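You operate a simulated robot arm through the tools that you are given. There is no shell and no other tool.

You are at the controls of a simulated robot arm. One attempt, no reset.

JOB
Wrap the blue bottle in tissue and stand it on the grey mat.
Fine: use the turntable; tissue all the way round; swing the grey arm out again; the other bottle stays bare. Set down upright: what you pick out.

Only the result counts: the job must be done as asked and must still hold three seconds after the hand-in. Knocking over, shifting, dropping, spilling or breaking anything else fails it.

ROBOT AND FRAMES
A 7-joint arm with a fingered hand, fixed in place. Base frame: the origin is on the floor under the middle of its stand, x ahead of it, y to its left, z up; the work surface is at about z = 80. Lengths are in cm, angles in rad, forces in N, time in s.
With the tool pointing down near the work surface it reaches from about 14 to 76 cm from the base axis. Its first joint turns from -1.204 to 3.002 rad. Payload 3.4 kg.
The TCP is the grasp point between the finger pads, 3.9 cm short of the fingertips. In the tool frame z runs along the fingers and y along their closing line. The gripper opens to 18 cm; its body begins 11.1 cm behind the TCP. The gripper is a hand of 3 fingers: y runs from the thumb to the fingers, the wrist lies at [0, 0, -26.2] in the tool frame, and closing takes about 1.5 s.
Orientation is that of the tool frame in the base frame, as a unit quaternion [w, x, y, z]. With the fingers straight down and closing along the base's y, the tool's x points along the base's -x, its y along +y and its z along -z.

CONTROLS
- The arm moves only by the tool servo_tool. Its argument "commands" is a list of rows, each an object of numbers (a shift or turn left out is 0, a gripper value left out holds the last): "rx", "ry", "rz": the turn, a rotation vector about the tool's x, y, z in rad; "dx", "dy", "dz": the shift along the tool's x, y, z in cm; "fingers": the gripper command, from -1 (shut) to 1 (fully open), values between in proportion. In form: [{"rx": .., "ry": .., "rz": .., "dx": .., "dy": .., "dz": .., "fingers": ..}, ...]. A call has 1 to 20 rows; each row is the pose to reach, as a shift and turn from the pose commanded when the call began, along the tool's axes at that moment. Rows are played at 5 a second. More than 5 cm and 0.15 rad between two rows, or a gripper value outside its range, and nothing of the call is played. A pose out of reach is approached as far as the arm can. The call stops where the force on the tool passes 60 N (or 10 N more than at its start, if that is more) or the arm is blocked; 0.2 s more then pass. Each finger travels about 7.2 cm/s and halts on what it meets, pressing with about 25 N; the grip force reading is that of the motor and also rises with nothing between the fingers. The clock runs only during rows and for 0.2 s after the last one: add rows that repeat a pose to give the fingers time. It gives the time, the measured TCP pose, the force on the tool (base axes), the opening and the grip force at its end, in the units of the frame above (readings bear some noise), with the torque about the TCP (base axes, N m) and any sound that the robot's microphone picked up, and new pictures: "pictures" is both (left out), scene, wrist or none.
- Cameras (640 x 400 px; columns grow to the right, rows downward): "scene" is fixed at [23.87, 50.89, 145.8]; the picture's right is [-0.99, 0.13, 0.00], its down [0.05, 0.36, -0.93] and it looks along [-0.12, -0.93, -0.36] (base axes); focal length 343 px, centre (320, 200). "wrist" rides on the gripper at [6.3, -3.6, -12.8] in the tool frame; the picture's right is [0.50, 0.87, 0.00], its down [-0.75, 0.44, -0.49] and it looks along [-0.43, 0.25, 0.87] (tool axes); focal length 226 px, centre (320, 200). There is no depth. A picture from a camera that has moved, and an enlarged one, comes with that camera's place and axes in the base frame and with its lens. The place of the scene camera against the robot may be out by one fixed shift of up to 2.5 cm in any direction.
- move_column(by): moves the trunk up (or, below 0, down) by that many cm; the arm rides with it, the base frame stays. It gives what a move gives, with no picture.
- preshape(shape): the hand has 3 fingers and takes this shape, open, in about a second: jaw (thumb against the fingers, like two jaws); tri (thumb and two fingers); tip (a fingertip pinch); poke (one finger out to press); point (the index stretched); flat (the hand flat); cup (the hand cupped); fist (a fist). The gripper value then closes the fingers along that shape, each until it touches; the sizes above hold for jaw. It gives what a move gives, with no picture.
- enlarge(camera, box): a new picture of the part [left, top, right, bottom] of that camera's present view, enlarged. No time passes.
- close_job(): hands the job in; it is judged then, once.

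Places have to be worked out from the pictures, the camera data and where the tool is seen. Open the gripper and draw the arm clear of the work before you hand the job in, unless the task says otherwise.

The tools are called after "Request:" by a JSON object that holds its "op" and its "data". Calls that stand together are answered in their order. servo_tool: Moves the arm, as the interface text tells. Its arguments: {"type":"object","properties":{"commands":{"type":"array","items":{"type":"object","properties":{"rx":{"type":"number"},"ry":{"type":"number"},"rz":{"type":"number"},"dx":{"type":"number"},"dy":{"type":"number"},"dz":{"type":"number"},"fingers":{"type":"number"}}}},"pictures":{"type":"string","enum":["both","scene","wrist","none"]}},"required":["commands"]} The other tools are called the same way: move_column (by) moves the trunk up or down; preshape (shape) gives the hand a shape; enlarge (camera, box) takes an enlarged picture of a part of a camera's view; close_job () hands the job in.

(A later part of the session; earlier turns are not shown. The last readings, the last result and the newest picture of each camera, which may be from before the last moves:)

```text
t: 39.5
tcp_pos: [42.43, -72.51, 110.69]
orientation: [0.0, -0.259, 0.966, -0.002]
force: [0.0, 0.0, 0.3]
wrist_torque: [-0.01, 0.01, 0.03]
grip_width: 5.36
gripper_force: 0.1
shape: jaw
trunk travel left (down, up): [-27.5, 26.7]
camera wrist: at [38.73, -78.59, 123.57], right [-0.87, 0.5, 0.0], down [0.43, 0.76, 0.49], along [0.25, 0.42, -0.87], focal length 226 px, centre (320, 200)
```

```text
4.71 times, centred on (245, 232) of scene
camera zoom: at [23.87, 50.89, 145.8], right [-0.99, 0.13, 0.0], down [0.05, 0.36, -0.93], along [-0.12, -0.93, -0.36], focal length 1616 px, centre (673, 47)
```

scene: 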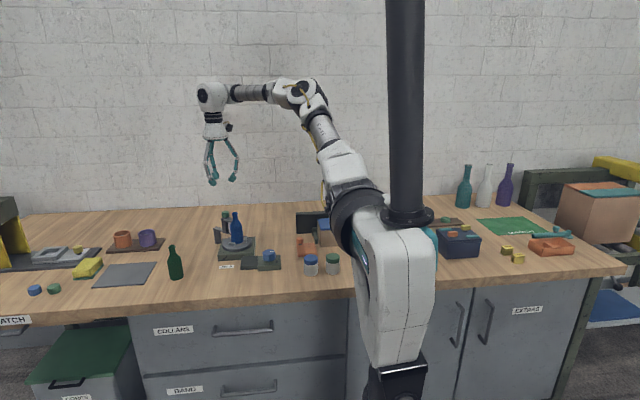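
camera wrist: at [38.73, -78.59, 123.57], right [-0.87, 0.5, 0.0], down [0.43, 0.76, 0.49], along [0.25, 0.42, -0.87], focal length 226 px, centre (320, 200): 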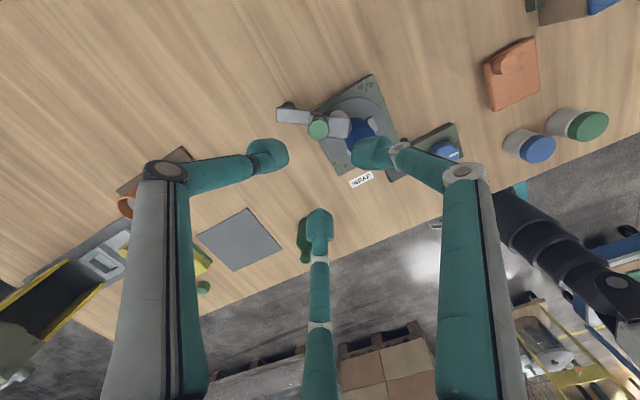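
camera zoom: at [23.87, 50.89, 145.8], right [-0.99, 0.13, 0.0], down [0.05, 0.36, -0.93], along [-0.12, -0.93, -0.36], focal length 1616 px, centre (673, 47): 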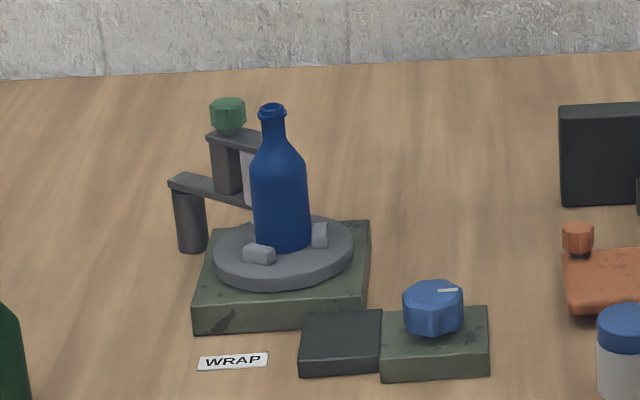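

One row's step was too long, so nothing moved. I'm resending the same move with smaller steps.

Request:
{"op": "servo_tool", "data": {"commands": [{"dx": 1.1, "dy": 3.8, "dz": 0}, {"dx": 2.2, "dy": 7.6, "dz": 0}, {"dx": 3.3, "dy": 11.4, "dz": 0}, {"dx": 4.4, "dy": 15.2, "dz": 0}, {"dx": 5.5, "dy": 19.0, "dz": 1}, {"dx": 6.33, "dy": 22.13, "dz": 3}, {"dx": 6.33, "dy": 22.13, "dz": 6}, {"dx": 6.33, "dy": 22.13, "dz": 6}]}}

Request:
{"op": "enlarge", "data": {"camera": "wrist", "box": [220, 20, 420, 220]}}

Request:
{"op": "enlarge", "data": {"camera": "scene", "box": [205, 190, 285, 275]}}

```text
t: 41.3
tcp_pos: [25.81, -56.52, 104.55]
orientation: [-0.001, -0.259, 0.966, -0.002]
force: [0.1, 0.0, 0.6]
wrist_torque: [0.0, -0.02, -0.02]
grip_width: 5.39
gripper_force: 0.1
shape: jaw
trunk travel left (down, up): [-27.5, 26.7]
camera wrist: at [22.15, -62.69, 117.48], right [-0.87, 0.5, 0.0], down [0.43, 0.76, 0.49], along [0.25, 0.42, -0.87], focal length 226 px, centre (320, 200)
```

scene: 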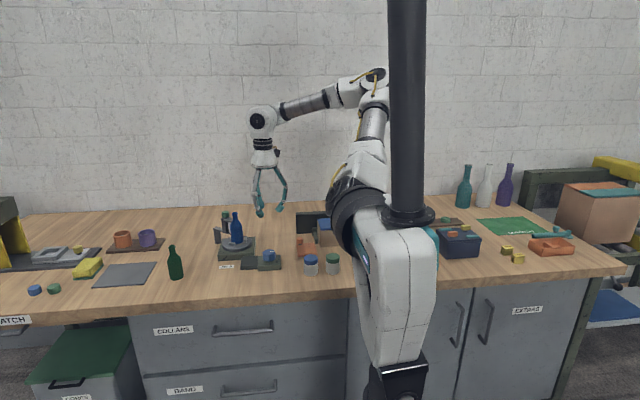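
wrist: 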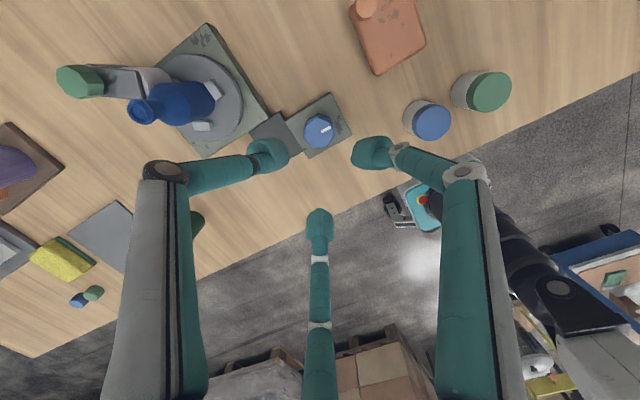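

```text
2.00 times, centred on (320, 120) of wrist
camera zoom: at [22.15, -62.69, 117.48], right [-0.87, 0.5, 0.0], down [0.43, 0.76, 0.49], along [0.25, 0.42, -0.87], focal length 452 px, centre (320, 360)
```

zoom: 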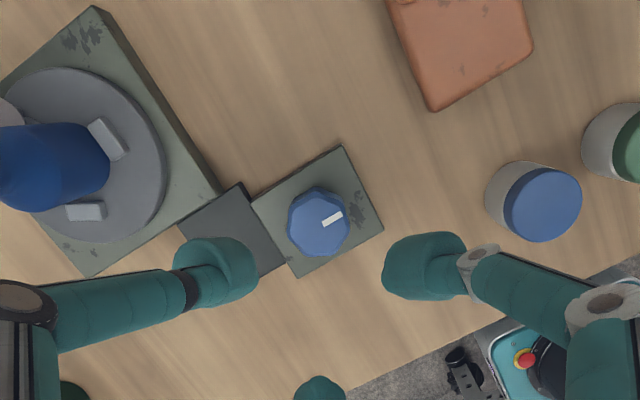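

```text
4.71 times, centred on (245, 232) of scene
camera zoom: at [23.87, 50.89, 145.8], right [-0.99, 0.13, 0.0], down [0.05, 0.36, -0.93], along [-0.12, -0.93, -0.36], focal length 1616 px, centre (673, 47)
```

zoom: 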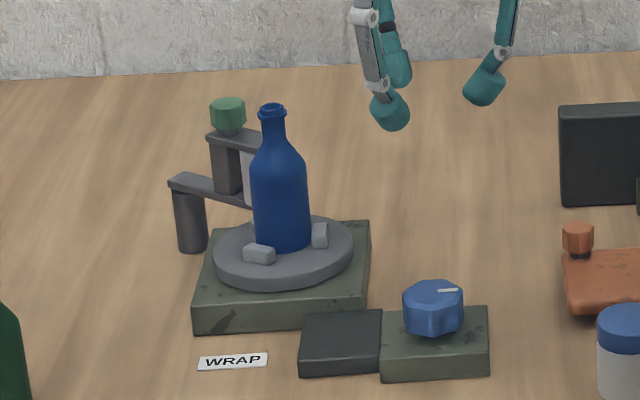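

The dial shows close to the axis, about 0.4 cm off toward -y. I'll correct and lower to z≈93 for a precise look before gripping.

Request:
{"op": "servo_tool", "data": {"commands": [{"dx": 0.15, "dy": -0.15, "dz": 4, "fingers": -0.35}, {"dx": 0.3, "dy": -0.25, "dz": 8, "fingers": -0.35}, {"dx": 0.3, "dy": -0.25, "dz": 11.5, "fingers": -0.35}, {"dx": 0.3, "dy": -0.25, "dz": 11.5, "fingers": -0.35}]}}

Request:
{"op": "enlarge", "data": {"camera": "wrist", "box": [240, 60, 400, 220]}}

Request:
{"op": "enlarge", "data": {"camera": "scene", "box": [225, 210, 305, 280]}}

```text
t: 42.3
tcp_pos: [25.68, -56.88, 93.13]
orientation: [-0.001, -0.259, 0.966, -0.002]
force: [0.6, 0.5, -1.5]
wrist_torque: [-0.05, -0.02, 0.02]
grip_width: 5.84
gripper_force: 0.0
shape: jaw
trunk travel left (down, up): [-27.5, 26.7]
camera wrist: at [22.07, -63.0, 106.01], right [-0.87, 0.5, 0.0], down [0.43, 0.76, 0.49], along [0.25, 0.42, -0.87], focal length 226 px, centre (320, 200)
```

scene: 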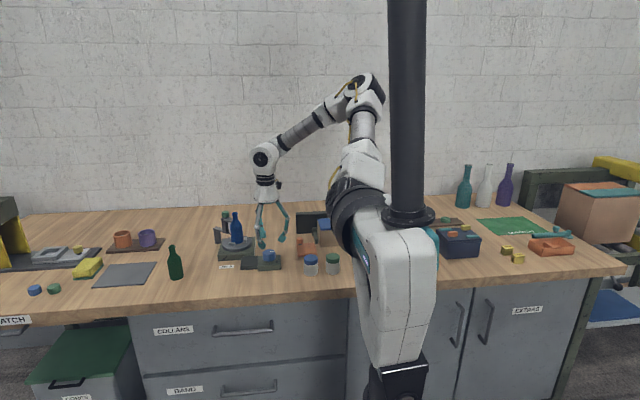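
wrist: 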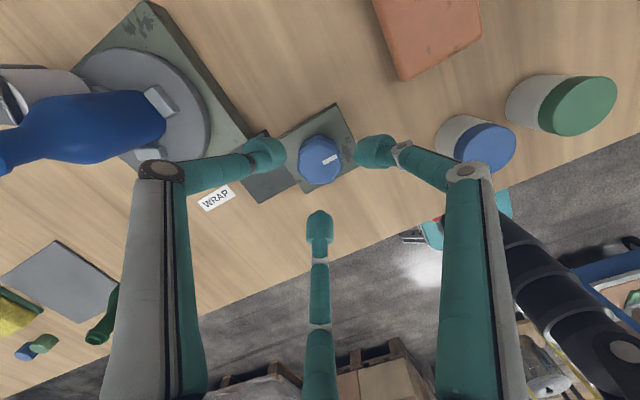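

```text
2.50 times, centred on (320, 140) of wrist
camera zoom: at [22.07, -63.0, 106.01], right [-0.87, 0.5, 0.0], down [0.43, 0.76, 0.49], along [0.25, 0.42, -0.87], focal length 565 px, centre (320, 350)
```

zoom: 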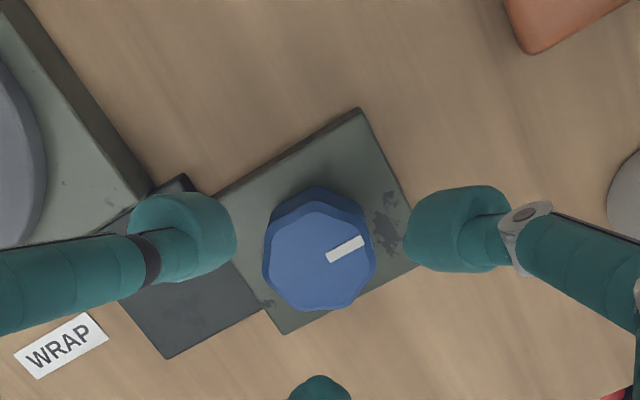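

```text
5.71 times, centred on (265, 245) of scene
camera zoom: at [23.87, 50.89, 145.8], right [-0.99, 0.13, 0.0], down [0.05, 0.36, -0.93], along [-0.12, -0.93, -0.36], focal length 1962 px, centre (634, -57)
```

zoom: 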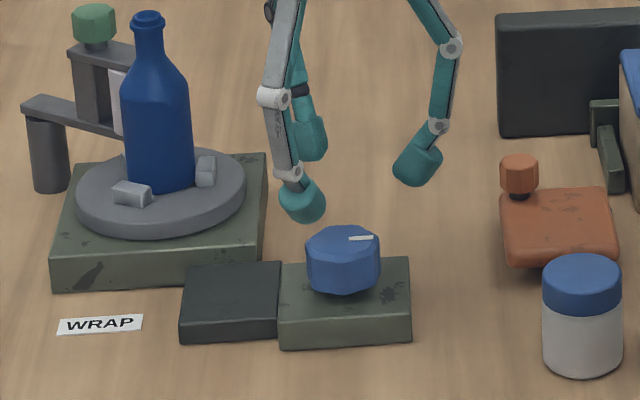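

The dial is centred to within about 0.15 cm. I'll lower so the fingertips reach around it (TCP ≈87.2) and check.

Request:
{"op": "servo_tool", "data": {"commands": [{"dx": -0.1, "dy": 0.06, "dz": 2}, {"dx": -0.1, "dy": 0.06, "dz": 4}, {"dx": -0.1, "dy": 0.06, "dz": 5.9}, {"dx": -0.1, "dy": 0.06, "dz": 5.9}]}}

Request:
{"op": "enlarge", "data": {"camera": "scene", "box": [235, 220, 305, 280]}}

Request:
{"op": "enlarge", "data": {"camera": "wrist", "box": [240, 80, 400, 240]}}

```text
t: 43.3
tcp_pos: [25.8, -56.77, 87.25]
orientation: [-0.001, -0.259, 0.966, -0.001]
force: [-0.2, 0.2, 0.1]
wrist_torque: [0.01, -0.03, 0.01]
grip_width: 5.83
gripper_force: 0.0
shape: jaw
trunk travel left (down, up): [-27.5, 26.7]
camera wrist: at [22.08, -62.92, 100.17], right [-0.87, 0.5, 0.0], down [0.44, 0.76, 0.49], along [0.25, 0.42, -0.87], focal length 226 px, centre (320, 200)
```

scene: 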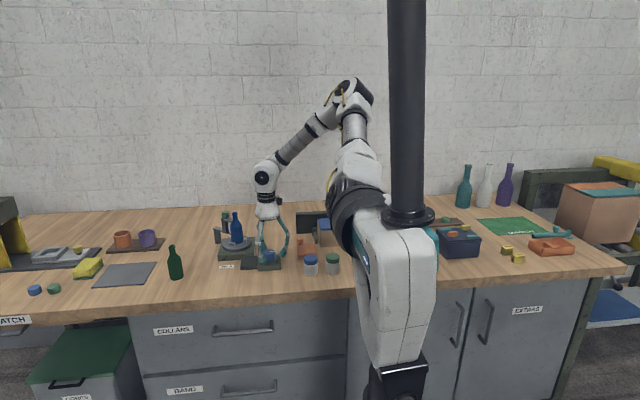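
wrist: 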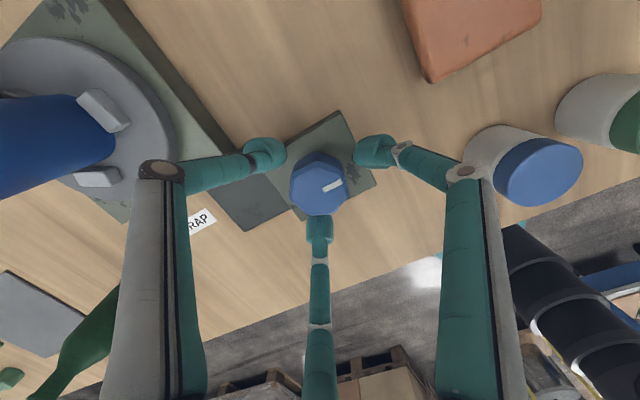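

```text
6.67 times, centred on (270, 250) of scene
camera zoom: at [23.87, 50.89, 145.8], right [-0.99, 0.13, 0.0], down [0.05, 0.36, -0.93], along [-0.12, -0.93, -0.36], focal length 2290 px, centre (653, -133)
```

zoom: 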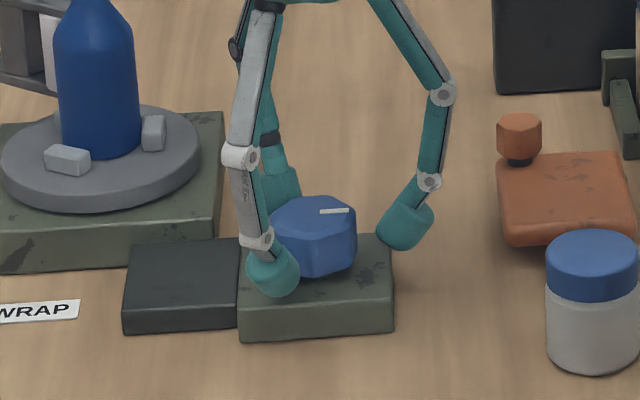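

```text
2.50 times, centred on (320, 160) of wrist
camera zoom: at [22.08, -62.92, 100.17], right [-0.87, 0.5, 0.0], down [0.44, 0.76, 0.49], along [0.25, 0.42, -0.87], focal length 565 px, centre (320, 300)
```

zoom: 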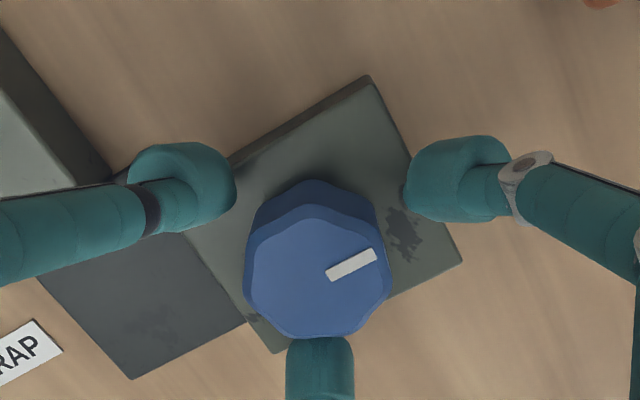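

The fingers surround the dial. I'll close on it.

Request:
{"op": "servo_tool", "data": {"commands": [{"dx": -0.05, "dy": 0.05, "fingers": -0.5}, {"dx": -0.05, "dy": 0.05, "fingers": -0.7}, {"dx": -0.05, "dy": 0.05, "fingers": -1}, {"dx": -0.05, "dy": 0.05, "fingers": -1}, {"dx": -0.05, "dy": 0.05, "fingers": -1}], "pictures": "none"}}

Request:
{"op": "enlarge", "data": {"camera": "wrist", "box": [160, 20, 400, 240]}}

```text
t: 44.5
tcp_pos: [25.73, -56.74, 87.28]
orientation: [-0.001, -0.259, 0.966, -0.002]
force: [-1.3, -1.2, -1.3]
wrist_torque: [-0.05, 0.03, -0.04]
grip_width: 3.6
gripper_force: 24.4
shape: jaw
trunk travel left (down, up): [-27.5, 26.7]
```

```text
1.82 times, centred on (280, 130) of wrist
camera zoom: at [22.09, -62.89, 100.14], right [-0.87, 0.5, 0.0], down [0.44, 0.76, 0.49], along [0.25, 0.42, -0.87], focal length 411 px, centre (393, 327)
```

zoom: 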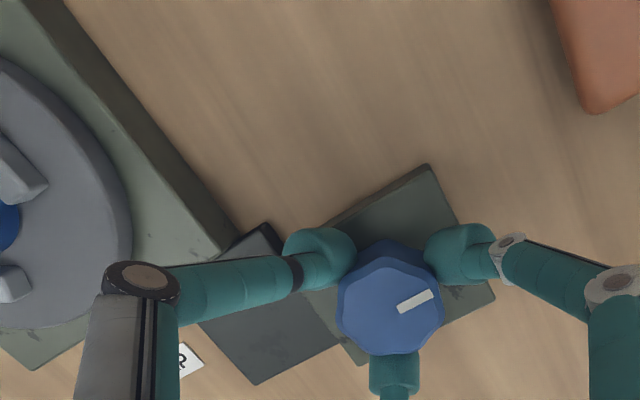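

The grip on the dial is firm (24 N, almost no side force). I'll turn it 0.6 rad clockwise as a test and watch the turntable.

Request:
{"op": "servo_tool", "data": {"commands": [{"rz": 0.12}, {"rz": 0.24}, {"rz": 0.36}, {"rz": 0.48}, {"rz": 0.6}, {"rz": 0.6}]}}

Request:
{"op": "enlarge", "data": {"camera": "scene", "box": [205, 190, 305, 280]}}

Request:
{"op": "enlarge", "data": {"camera": "wrist", "box": [160, 20, 400, 240]}}

```text
t: 45.9
tcp_pos: [25.74, -56.8, 87.26]
orientation: [-0.001, 0.039, 0.999, -0.002]
force: [1.3, 2.5, -6.9]
wrist_torque: [0.02, -0.1, 0.1]
grip_width: 3.12
gripper_force: 25.1
shape: jaw
trunk travel left (down, up): [-27.5, 26.7]
camera wrist: at [19.15, -59.77, 100.11], right [-0.43, 0.9, 0.0], down [0.79, 0.38, 0.49], along [0.44, 0.21, -0.87], focal length 226 px, centre (320, 200)
```

scene: 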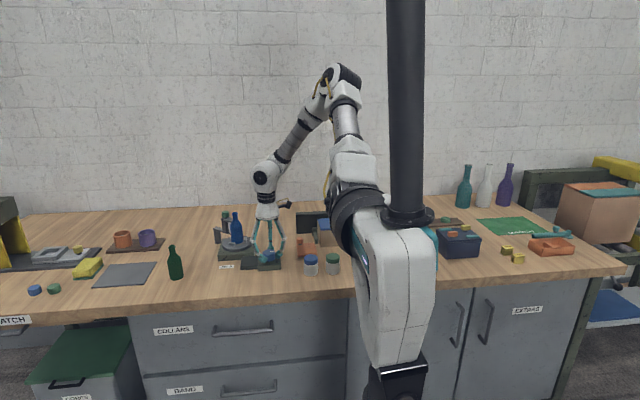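
wrist: 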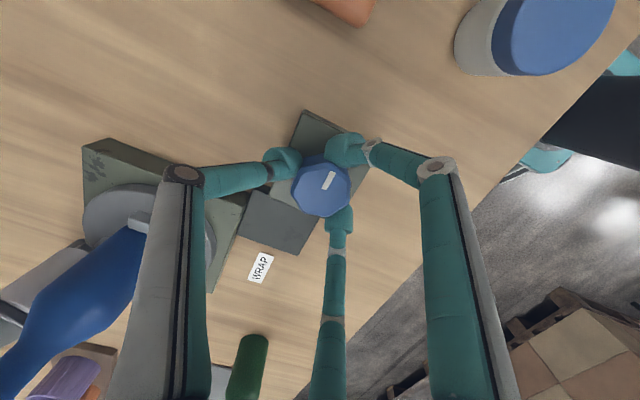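

```text
4.44 times, centred on (255, 235) of scene
camera zoom: at [23.87, 50.89, 145.8], right [-0.99, 0.13, 0.0], down [0.05, 0.36, -0.93], along [-0.12, -0.93, -0.36], focal length 1526 px, centre (609, 44)
```

zoom: 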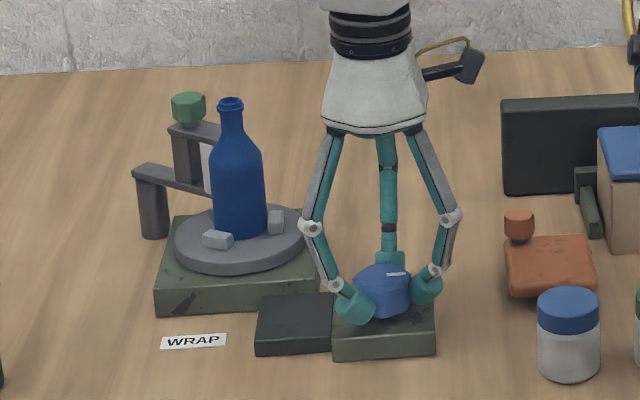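

```text
1.82 times, centred on (280, 130) of wrist
camera zoom: at [19.15, -59.77, 100.11], right [-0.43, 0.9, 0.0], down [0.79, 0.38, 0.49], along [0.44, 0.21, -0.87], focal length 411 px, centre (393, 327)
```

zoom: 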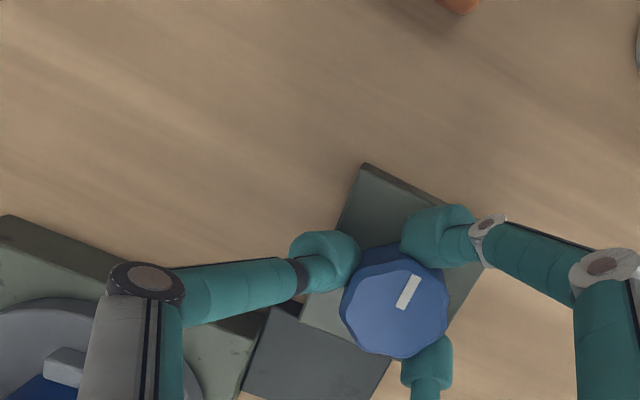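

The dial's mark stayed fixed in the base frame: the fingers slipped clockwise around it, so clockwise looks blocked or stiff. I'll open, regrip and try counterclockwise.

Request:
{"op": "servo_tool", "data": {"commands": [{"fingers": -0.5}, {"fingers": -0.35}, {"fingers": -0.35}, {"fingers": -0.35}], "pictures": "none"}}

Request:
{"op": "enlarge", "data": {"camera": "wrist", "box": [240, 80, 400, 240]}}

Request:
{"op": "enlarge", "data": {"camera": "scene", "box": [235, 220, 305, 280]}}

```text
t: 46.9
tcp_pos: [25.81, -56.78, 87.35]
orientation: [0.0, 0.038, 0.999, -0.002]
force: [-0.1, -0.4, 0.2]
wrist_torque: [0.02, -0.04, 0.0]
grip_width: 5.79
gripper_force: 0.1
shape: jaw
trunk travel left (down, up): [-27.5, 26.7]
```

```text
2.50 times, centred on (320, 160) of wrist
camera zoom: at [19.21, -59.79, 100.15], right [-0.43, 0.9, 0.0], down [0.78, 0.38, 0.49], along [0.44, 0.21, -0.87], focal length 565 px, centre (320, 300)
```

zoom: 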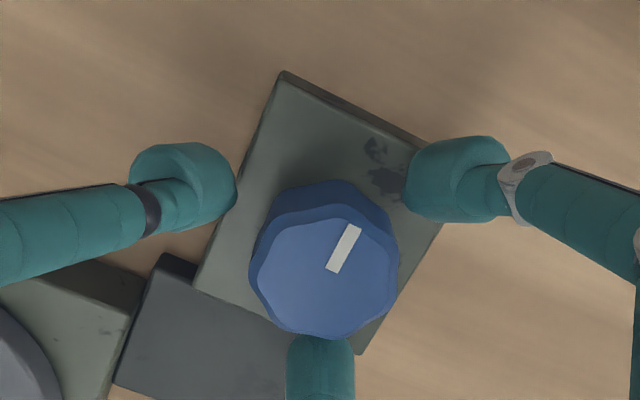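

```text
6.67 times, centred on (270, 250) of scene
camera zoom: at [23.87, 50.89, 145.8], right [-0.99, 0.13, 0.0], down [0.05, 0.36, -0.93], along [-0.12, -0.93, -0.36], focal length 2290 px, centre (653, -133)
```

zoom: 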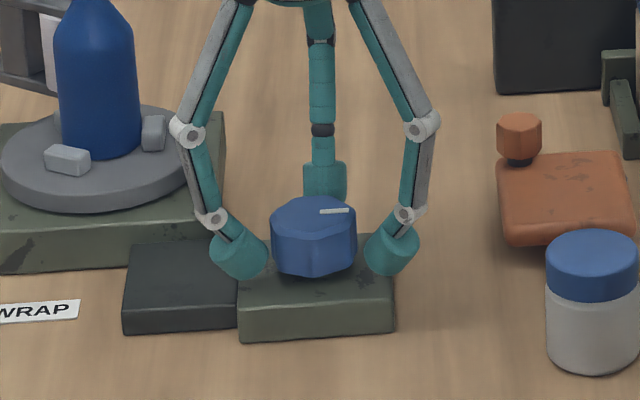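

The dial itself hasn't moved. I'll recentre by 0.15 cm, go 0.4 cm lower for a better hold, and grip again.

Request:
{"op": "servo_tool", "data": {"commands": [{"dx": 0.15, "dy": 0.09, "dz": 0.4}, {"dx": 0.15, "dy": 0.09, "dz": 0.4, "fingers": -0.6}, {"dx": 0.15, "dy": 0.09, "dz": 0.4, "fingers": -1}, {"dx": 0.15, "dy": 0.09, "dz": 0.4, "fingers": -1}, {"dx": 0.15, "dy": 0.09, "dz": 0.4, "fingers": -1}], "pictures": "none"}}

Request:
{"op": "servo_tool", "data": {"commands": [{"rz": -0.1}, {"rz": -0.2}, {"rz": -0.3}, {"rz": -0.4}, {"rz": -0.4}], "pictures": "none"}}

Request:
{"op": "enlarge", "data": {"camera": "wrist", "box": [240, 80, 400, 240]}}

Request:
{"op": "enlarge", "data": {"camera": "scene", "box": [205, 190, 305, 280]}}

```text
t: 48.1
tcp_pos: [25.63, -56.59, 86.86]
orientation: [0.0, 0.039, 0.999, -0.002]
force: [-0.4, -0.2, -2.5]
wrist_torque: [-0.01, 0.01, -0.02]
grip_width: 3.49
gripper_force: 25.4
shape: jaw
trunk travel left (down, up): [-27.5, 26.7]
```

```text
t: 49.3
tcp_pos: [25.57, -56.75, 86.78]
orientation: [0.0, -0.163, 0.987, -0.001]
force: [1.5, -6.0, -2.2]
wrist_torque: [-0.24, -0.1, -0.06]
grip_width: 3.52
gripper_force: 25.8
shape: jaw
trunk travel left (down, up): [-27.5, 26.7]
```

```text
2.50 times, centred on (320, 160) of wrist
camera zoom: at [20.83, -62.06, 99.73], right [-0.75, 0.66, 0.0], down [0.57, 0.66, 0.49], along [0.33, 0.37, -0.87], focal length 565 px, centre (320, 300)
```

zoom: 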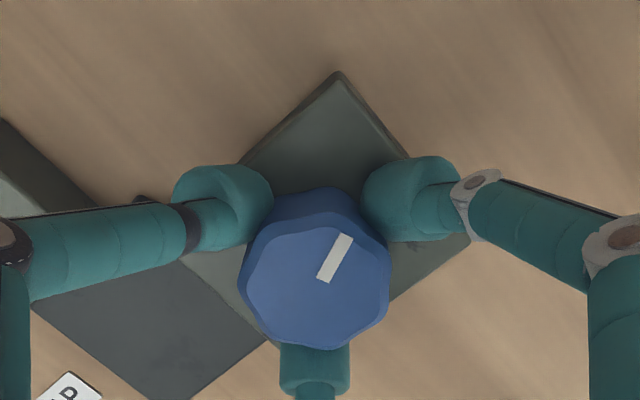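

```text
4.44 times, centred on (255, 235) of scene
camera zoom: at [23.87, 50.89, 145.8], right [-0.99, 0.13, 0.0], down [0.05, 0.36, -0.93], along [-0.12, -0.93, -0.36], focal length 1526 px, centre (609, 44)
```

zoom: 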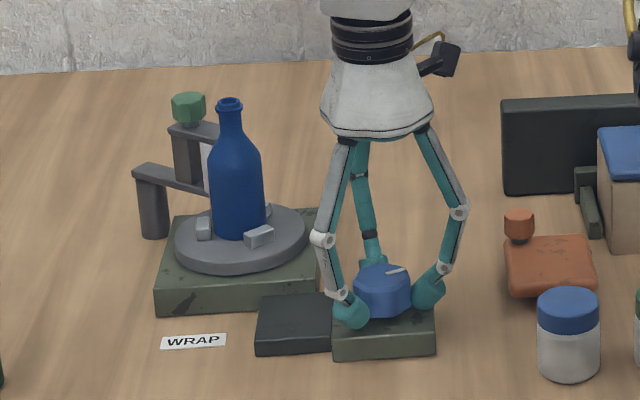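

Counterclockwise works: the dial turned with the hand and the turntable nubs have moved. I'll continue counterclockwise with a smaller step to measure the ratio.

Request:
{"op": "servo_tool", "data": {"commands": [{"rz": -0.1}, {"rz": -0.2}, {"rz": -0.2}], "pictures": "none"}}

Request:
{"op": "enlarge", "data": {"camera": "scene", "box": [205, 190, 305, 280]}}

Request:
{"op": "servo_tool", "data": {"commands": [{"rz": -0.1}, {"rz": -0.2}, {"rz": -0.3}, {"rz": -0.3}], "pictures": "none"}}

Request:
{"op": "enlarge", "data": {"camera": "scene", "box": [205, 190, 305, 280]}}

Request:
{"op": "enlarge", "data": {"camera": "wrist", "box": [160, 20, 400, 240]}}

```text
t: 50.1
tcp_pos: [25.58, -56.74, 86.89]
orientation: [0.0, -0.259, 0.966, -0.002]
force: [3.1, -8.0, -0.8]
wrist_torque: [-0.31, -0.1, -0.04]
grip_width: 3.49
gripper_force: 24.9
shape: jaw
trunk travel left (down, up): [-27.5, 26.7]
```

```text
4.44 times, centred on (255, 235) of scene
camera zoom: at [23.87, 50.89, 145.8], right [-0.99, 0.13, 0.0], down [0.05, 0.36, -0.93], along [-0.12, -0.93, -0.36], focal length 1526 px, centre (609, 44)
```

zoom: 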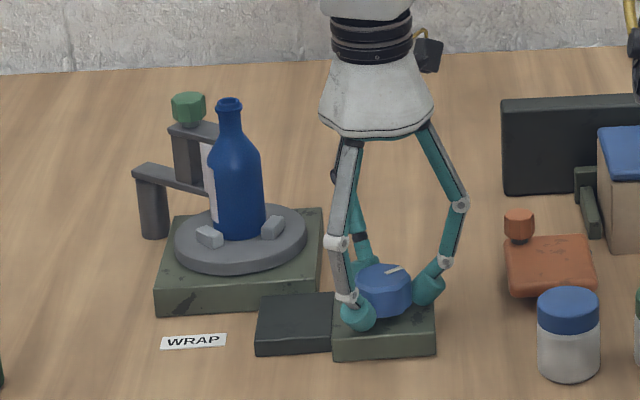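

```text
t: 51.1
tcp_pos: [25.8, -56.76, 86.85]
orientation: [0.0, -0.401, 0.916, -0.002]
force: [7.8, -10.0, 0.3]
wrist_torque: [-0.33, -0.33, -0.01]
grip_width: 3.56
gripper_force: 24.9
shape: jaw
trunk travel left (down, up): [-27.5, 26.7]
```

```text
4.44 times, centred on (255, 235) of scene
camera zoom: at [23.87, 50.89, 145.8], right [-0.99, 0.13, 0.0], down [0.05, 0.36, -0.93], along [-0.12, -0.93, -0.36], focal length 1526 px, centre (609, 44)
```

zoom: 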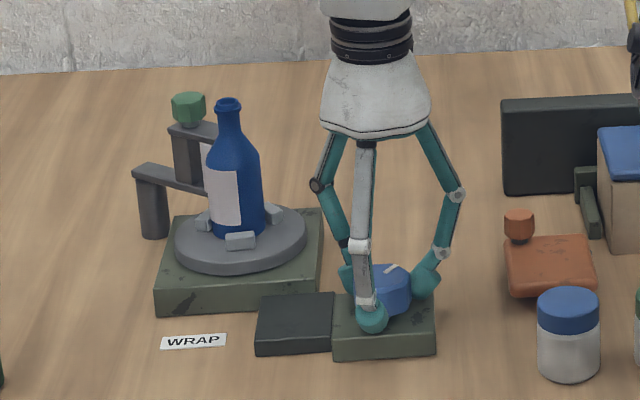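

```text
1.82 times, centred on (280, 130) of wrist
camera zoom: at [24.07, -63.67, 99.73], right [-0.98, 0.22, 0.0], down [0.19, 0.85, 0.49], along [0.11, 0.48, -0.87], focal length 411 px, centre (393, 327)
```

zoom: 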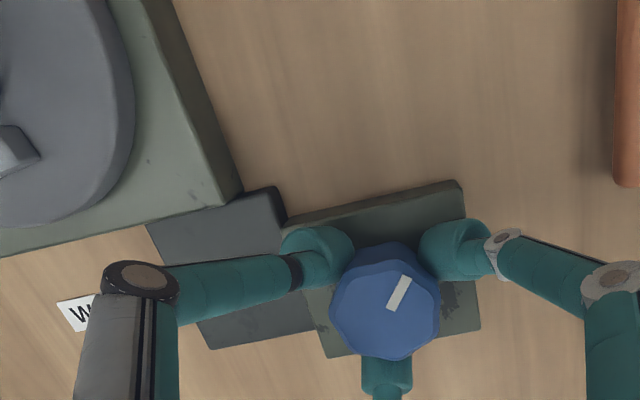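

Tissue is unrolling onto the bottle: the white patch is advancing around from the roll side, and the turntable turns about 3 times the dial's angle (≈150° so far). I'll continue counterclockwise with a slight recentring to ease the side force.

Request:
{"op": "servo_tool", "data": {"commands": [{"dx": -0.05, "dy": -0.1, "rz": -0.1}, {"dx": -0.1, "dy": -0.2, "rz": -0.2}, {"dx": -0.1, "dy": -0.2, "rz": -0.3}, {"dx": -0.1, "dy": -0.2, "rz": -0.4}, {"dx": -0.1, "dy": -0.2, "rz": -0.4}], "pictures": "none"}}

Request:
{"op": "enlarge", "data": {"camera": "scene", "box": [205, 190, 305, 280]}}

Request:
{"op": "enlarge", "data": {"camera": "wrist", "box": [240, 80, 400, 240]}}

```text
t: 52.3
tcp_pos: [26.0, -56.7, 86.82]
orientation: [0.0, -0.575, 0.818, -0.001]
force: [7.2, -9.2, 1.0]
wrist_torque: [-0.29, -0.34, -0.04]
grip_width: 3.48
gripper_force: 25.4
shape: jaw
trunk travel left (down, up): [-27.5, 26.7]
```

```text
4.44 times, centred on (255, 235) of scene
camera zoom: at [23.87, 50.89, 145.8], right [-0.99, 0.13, 0.0], down [0.05, 0.36, -0.93], along [-0.12, -0.93, -0.36], focal length 1526 px, centre (609, 44)
```

zoom: 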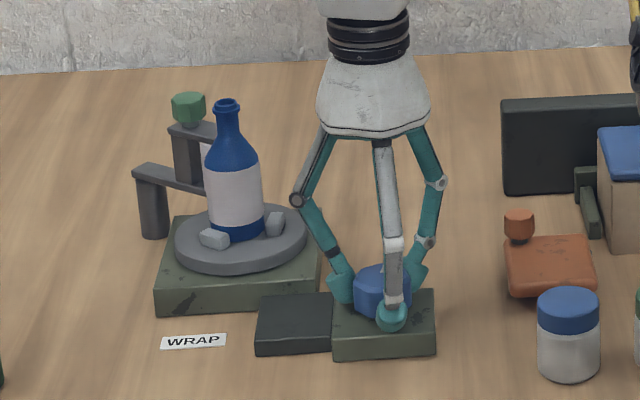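

```text
2.50 times, centred on (320, 160) of wrist
camera zoom: at [27.15, -63.75, 99.72], right [-0.98, -0.18, 0.0], down [-0.15, 0.86, 0.49], along [-0.09, 0.48, -0.87], focal length 565 px, centre (320, 300)
```

zoom: 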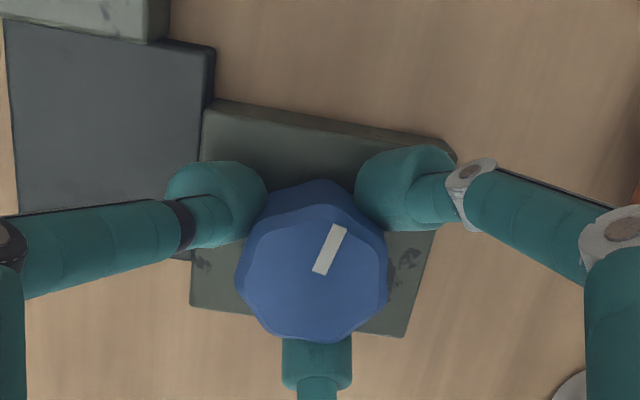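

Tissue now covers the whole front; the table has turned about 215°. I'll keep turning, nudging the centre a little along the side force.

Request:
{"op": "servo_tool", "data": {"commands": [{"dx": 0.07, "dy": -0.1, "rz": -0.1}, {"dx": 0.14, "dy": -0.2, "rz": -0.2}, {"dx": 0.14, "dy": -0.2, "rz": -0.3}, {"dx": 0.14, "dy": -0.2, "rz": -0.4}, {"dx": 0.14, "dy": -0.2, "rz": -0.4}], "pictures": "none"}}

Request:
{"op": "enlarge", "data": {"camera": "scene", "box": [205, 190, 305, 280]}}

Request:
{"op": "enlarge", "data": {"camera": "wrist", "box": [240, 80, 400, 240]}}

```text
t: 53.5
tcp_pos: [26.02, -56.92, 86.84]
orientation: [0.002, 0.726, -0.687, 0.0]
force: [6.0, 2.0, -2.6]
wrist_torque: [0.07, -0.3, -0.03]
grip_width: 3.49
gripper_force: 25.0
shape: jaw
trunk travel left (down, up): [-27.5, 26.7]
```

```text
4.44 times, centred on (255, 235) of scene
camera zoom: at [23.87, 50.89, 145.8], right [-0.99, 0.13, 0.0], down [0.05, 0.36, -0.93], along [-0.12, -0.93, -0.36], focal length 1526 px, centre (609, 44)
```

zoom: 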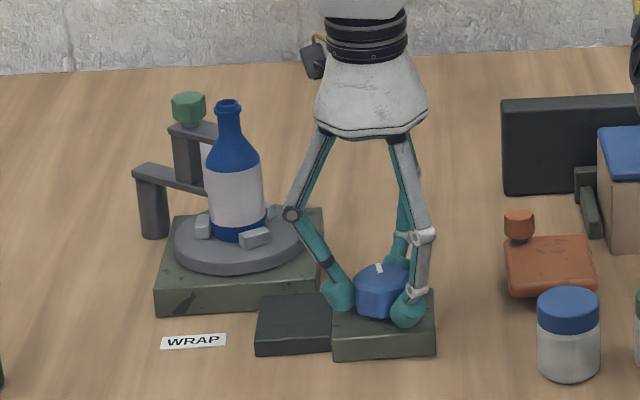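

```text
2.50 times, centred on (320, 160) of wrist
camera zoom: at [29.97, -62.8, 99.74], right [-0.84, -0.55, 0.0], down [-0.48, 0.73, 0.49], along [-0.27, 0.41, -0.87], focal length 565 px, centre (320, 300)
```

zoom: 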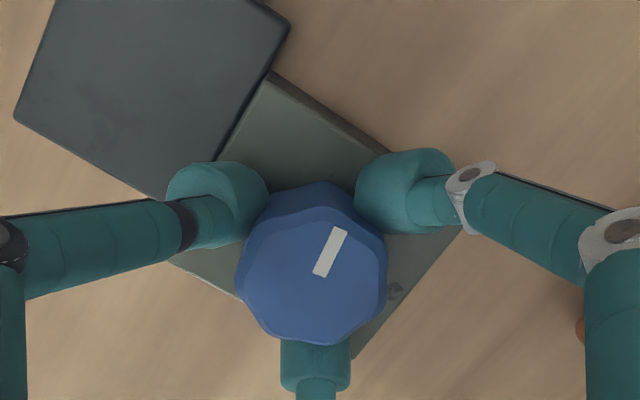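

The side force has eased and the dial follows. The table is at about 285°, so I'll continue counterclockwise.

Request:
{"op": "servo_tool", "data": {"commands": [{"rz": -0.1}, {"rz": -0.2}, {"rz": -0.3}, {"rz": -0.4}, {"rz": -0.4}], "pictures": "none"}}

Request:
{"op": "enlarge", "data": {"camera": "scene", "box": [205, 190, 305, 280]}}

Request:
{"op": "enlarge", "data": {"camera": "wrist", "box": [240, 80, 400, 240]}}

```text
t: 54.7
tcp_pos: [26.08, -56.98, 86.83]
orientation: [0.002, 0.848, -0.529, 0.001]
force: [12.0, 5.2, -3.4]
wrist_torque: [0.24, -0.47, 0.0]
grip_width: 3.51
gripper_force: 25.4
shape: jaw
trunk travel left (down, up): [-27.5, 26.7]
```

```text
4.44 times, centred on (255, 235) of scene
camera zoom: at [23.87, 50.89, 145.8], right [-0.99, 0.13, 0.0], down [0.05, 0.36, -0.93], along [-0.12, -0.93, -0.36], focal length 1526 px, centre (609, 44)
```

zoom: 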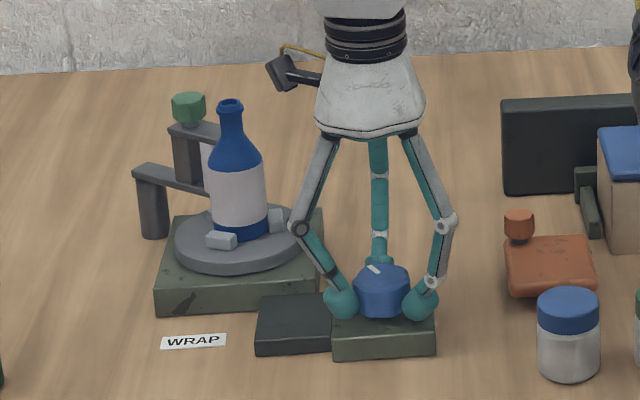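

```text
2.50 times, centred on (320, 160) of wrist
camera zoom: at [32.06, -60.79, 99.75], right [-0.56, -0.83, 0.0], down [-0.72, 0.49, 0.49], along [-0.41, 0.27, -0.87], focal length 565 px, centre (320, 300)
```

zoom: 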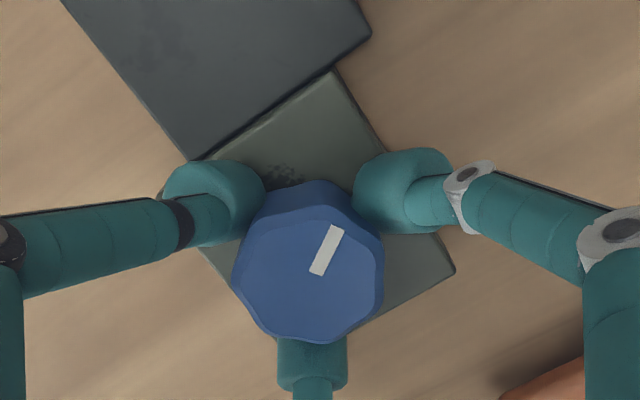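

The table is at roughly 350°. I'll go another half radian on the dial for a clear overlap, easing the side force.

Request:
{"op": "servo_tool", "data": {"commands": [{"dy": -0.1, "rz": -0.1}, {"dy": -0.2, "rz": -0.2}, {"dy": -0.2, "rz": -0.3}, {"dy": -0.2, "rz": -0.4}, {"dy": -0.2, "rz": -0.5}, {"dy": -0.2, "rz": -0.5}], "pictures": "none"}}

Request:
{"op": "enlarge", "data": {"camera": "scene", "box": [205, 190, 305, 280]}}

Request:
{"op": "enlarge", "data": {"camera": "wrist", "box": [240, 80, 400, 240]}}

```text
t: 56.1
tcp_pos: [26.58, -57.03, 86.89]
orientation: [0.002, 0.953, -0.304, 0.003]
force: [27.3, -9.8, -0.3]
wrist_torque: [-0.22, -0.99, -0.85]
grip_width: 3.46
gripper_force: 25.1
shape: jaw
trunk travel left (down, up): [-27.5, 26.7]
```

```text
4.44 times, centred on (255, 235) of scene
camera zoom: at [23.87, 50.89, 145.8], right [-0.99, 0.13, 0.0], down [0.05, 0.36, -0.93], along [-0.12, -0.93, -0.36], focal length 1526 px, centre (609, 44)
```

zoom: 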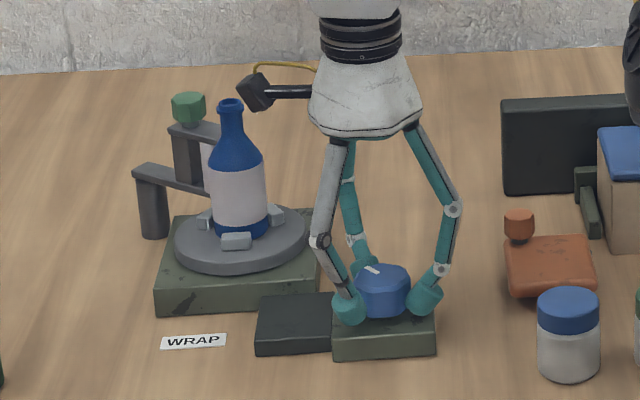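

```text
2.50 times, centred on (320, 160) of wrist
camera zoom: at [33.66, -57.56, 99.74], right [-0.09, -1.0, 0.0], down [-0.87, 0.08, 0.49], along [-0.49, 0.04, -0.87], focal length 565 px, centre (320, 300)
```

zoom: 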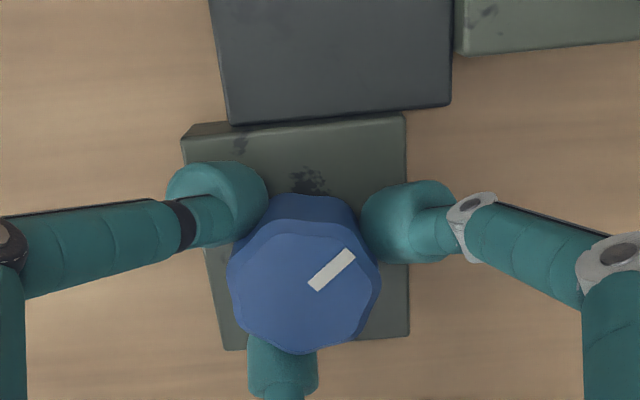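

The torque jumped to -0.85 Nm and the dial stopped following, so it has reached its end stop. By the nubs the table has turned about 385°, a full wrap with overlap. I'll relieve the stored torque slightly before opening, without turning the dial back.

Request:
{"op": "servo_tool", "data": {"commands": [{"rz": 0.03}, {"rz": 0.06}, {"rz": 0.06}], "pictures": "none"}}

Request:
{"op": "enlarge", "data": {"camera": "scene", "box": [205, 190, 305, 280]}}

Request:
{"op": "enlarge", "data": {"camera": "wrist", "box": [240, 80, 400, 240]}}

```text
t: 56.9
tcp_pos: [26.47, -56.97, 86.84]
orientation: [0.002, 0.943, -0.332, 0.003]
force: [27.0, -13.8, 3.6]
wrist_torque: [-0.31, -0.89, -0.63]
grip_width: 3.49
gripper_force: 24.3
shape: jaw
trunk travel left (down, up): [-27.5, 26.7]
```

```text
4.44 times, centred on (255, 235) of scene
camera zoom: at [23.87, 50.89, 145.8], right [-0.99, 0.13, 0.0], down [0.05, 0.36, -0.93], along [-0.12, -0.93, -0.36], focal length 1526 px, centre (609, 44)
```

zoom: 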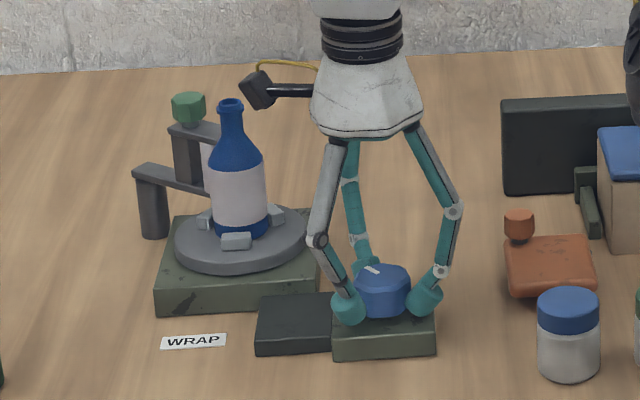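

```text
2.50 times, centred on (320, 160) of wrist
camera zoom: at [33.52, -57.93, 99.73], right [-0.15, -0.99, 0.0], down [-0.86, 0.14, 0.49], along [-0.48, 0.07, -0.87], focal length 565 px, centre (320, 300)
```

zoom: 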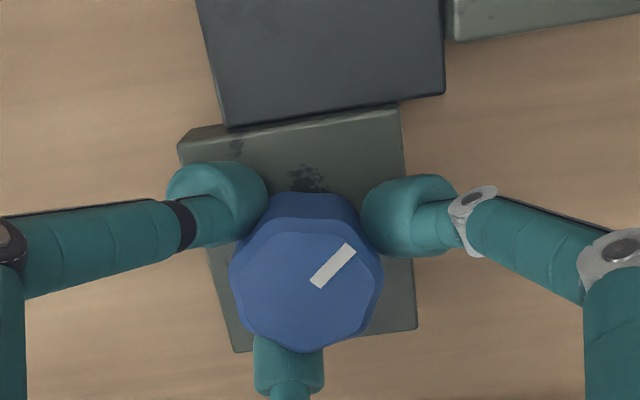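

Torque is falling (-0.63) and the table hasn't moved back. I'll relax another 0.12 rad and then open the fingers.

Request:
{"op": "servo_tool", "data": {"commands": [{"rz": 0.06}, {"rz": 0.12}, {"rz": 0.12}], "pictures": "none"}}

Request:
{"op": "enlarge", "data": {"camera": "scene", "box": [205, 190, 305, 280]}}

Request:
{"op": "servo_tool", "data": {"commands": [{"fingers": -0.55}, {"fingers": -0.45}, {"fingers": -0.35}, {"fingers": -0.3}, {"fingers": -0.3}], "pictures": "none"}}

Request:
{"op": "enlarge", "data": {"camera": "scene", "box": [205, 190, 305, 280]}}

Request:
{"op": "enlarge", "data": {"camera": "wrist", "box": [240, 80, 400, 240]}}

```text
t: 57.7
tcp_pos: [26.33, -56.89, 86.91]
orientation: [0.001, 0.922, -0.388, 0.001]
force: [18.8, -10.7, 4.1]
wrist_torque: [-0.25, -0.72, -0.46]
grip_width: 3.53
gripper_force: 24.8
shape: jaw
trunk travel left (down, up): [-27.5, 26.7]
```

```text
4.44 times, centred on (255, 235) of scene
camera zoom: at [23.87, 50.89, 145.8], right [-0.99, 0.13, 0.0], down [0.05, 0.36, -0.93], along [-0.12, -0.93, -0.36], focal length 1526 px, centre (609, 44)
```

zoom: 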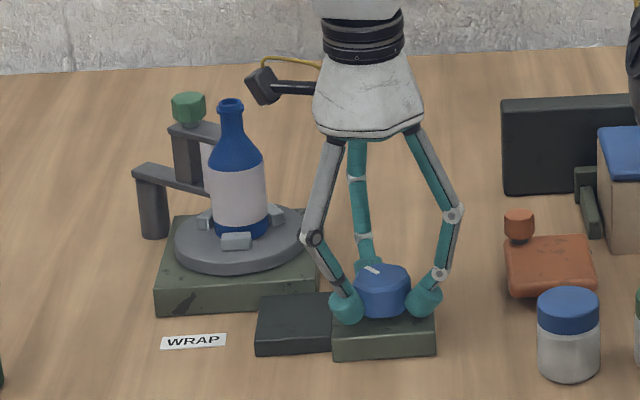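

```text
t: 58.9
tcp_pos: [26.14, -56.79, 86.82]
orientation: [0.002, 0.921, -0.389, 0.0]
force: [0.1, 0.6, 0.4]
wrist_torque: [0.01, 0.0, 0.0]
grip_width: 6.26
gripper_force: 0.0
shape: jaw
trunk travel left (down, up): [-27.5, 26.7]
```

```text
4.44 times, centred on (255, 235) of scene
camera zoom: at [23.87, 50.89, 145.8], right [-0.99, 0.13, 0.0], down [0.05, 0.36, -0.93], along [-0.12, -0.93, -0.36], focal length 1526 px, centre (609, 44)
```

zoom: 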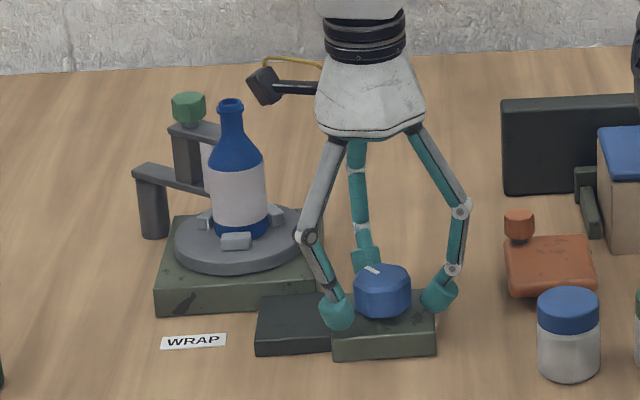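

```text
2.50 times, centred on (320, 160) of wrist
camera zoom: at [33.09, -58.67, 99.72], right [-0.27, -0.96, 0.0], down [-0.84, 0.24, 0.49], along [-0.47, 0.13, -0.87], focal length 565 px, centre (320, 300)
```

zoom: 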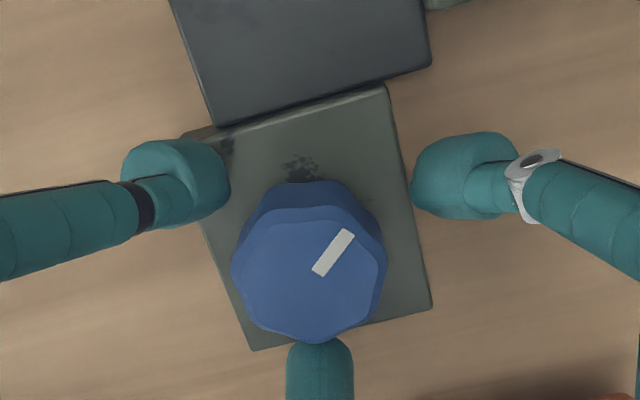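

The dial is released and the table stayed where it was. I'll raise the hand and turn it back to the earlier orientation (about +1.82 rad) at a safe height.

Request:
{"op": "servo_tool", "data": {"commands": [{"dz": -4}, {"dz": -8}, {"dz": -12, "rz": 0.14}, {"dz": -16, "rz": 0.28}, {"dz": -20, "rz": 0.42}, {"dz": -20, "rz": 0.56}, {"dz": -20, "rz": 0.7}, {"dz": -20, "rz": 0.84}, {"dz": -20, "rz": 0.98}, {"dz": -20, "rz": 1.12}, {"dz": -20, "rz": 1.26}, {"dz": -20, "rz": 1.4}, {"dz": -20, "rz": 1.54}, {"dz": -20, "rz": 1.68}, {"dz": -20, "rz": 1.82}, {"dz": -20, "rz": 1.82}]}}

Request:
{"op": "enlarge", "data": {"camera": "scene", "box": [205, 190, 285, 275]}}

```text
t: 62.3
tcp_pos: [26.19, -56.79, 106.8]
orientation: [-0.001, -0.258, 0.966, -0.001]
force: [-0.6, -0.2, 0.1]
wrist_torque: [0.0, -0.03, -0.01]
grip_width: 6.27
gripper_force: 0.1
shape: jaw
trunk travel left (down, up): [-27.5, 26.7]
camera wrist: at [22.51, -62.87, 119.75], right [-0.87, 0.5, 0.0], down [0.44, 0.76, 0.49], along [0.25, 0.42, -0.87], focal length 226 px, centre (320, 200)
```

scene: 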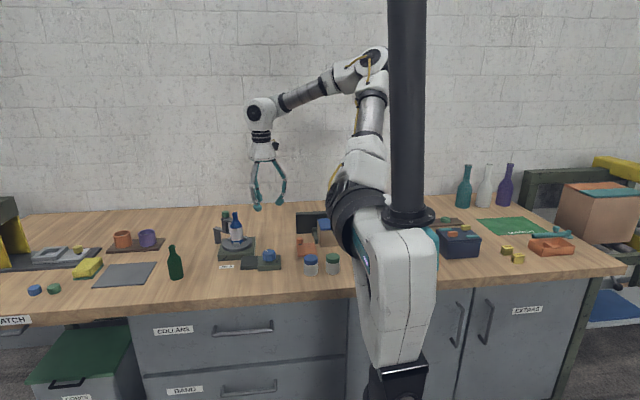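
wrist: 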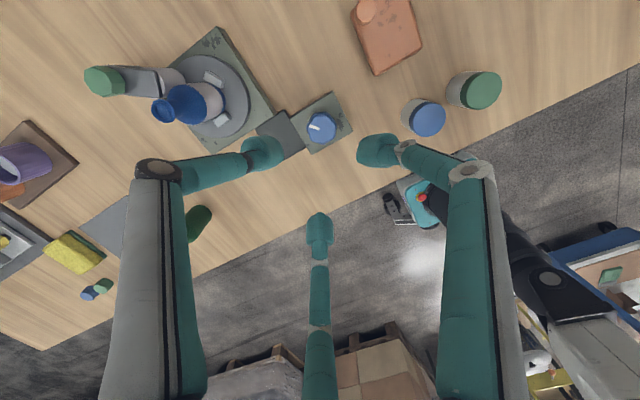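

```text
4.71 times, centred on (245, 232) of scene
camera zoom: at [23.87, 50.89, 145.8], right [-0.99, 0.13, 0.0], down [0.05, 0.36, -0.93], along [-0.12, -0.93, -0.36], focal length 1616 px, centre (673, 47)
```

zoom: 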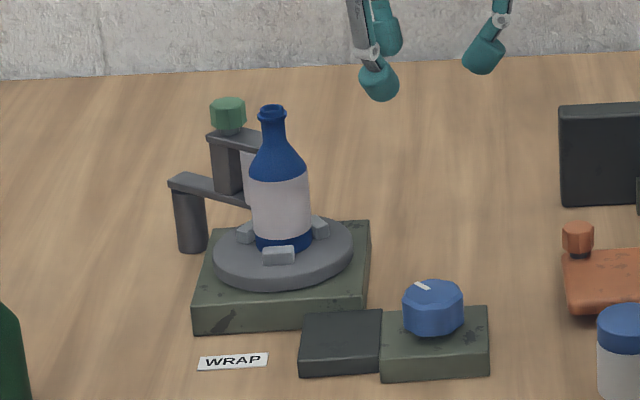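

The tissue looks complete from this angle. I'll zoom the wrist view on the bottle from the other side to check coverage.

Request:
{"op": "enlarge", "data": {"camera": "wrist", "box": [70, 20, 270, 160]}}

```text
2.86 times, centred on (170, 90) of wrist
camera zoom: at [22.51, -62.87, 119.75], right [-0.87, 0.5, 0.0], down [0.44, 0.76, 0.49], along [0.25, 0.42, -0.87], focal length 646 px, centre (749, 514)
```

zoom: 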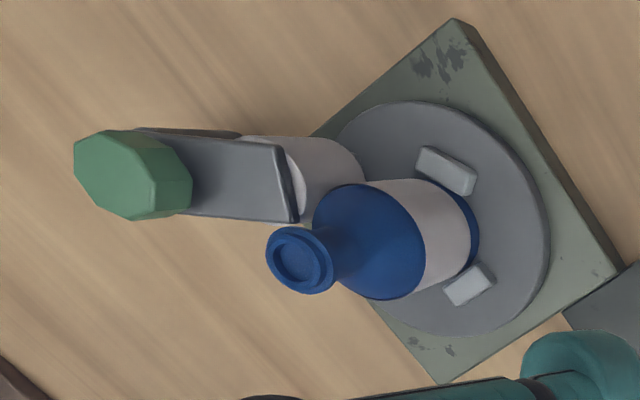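

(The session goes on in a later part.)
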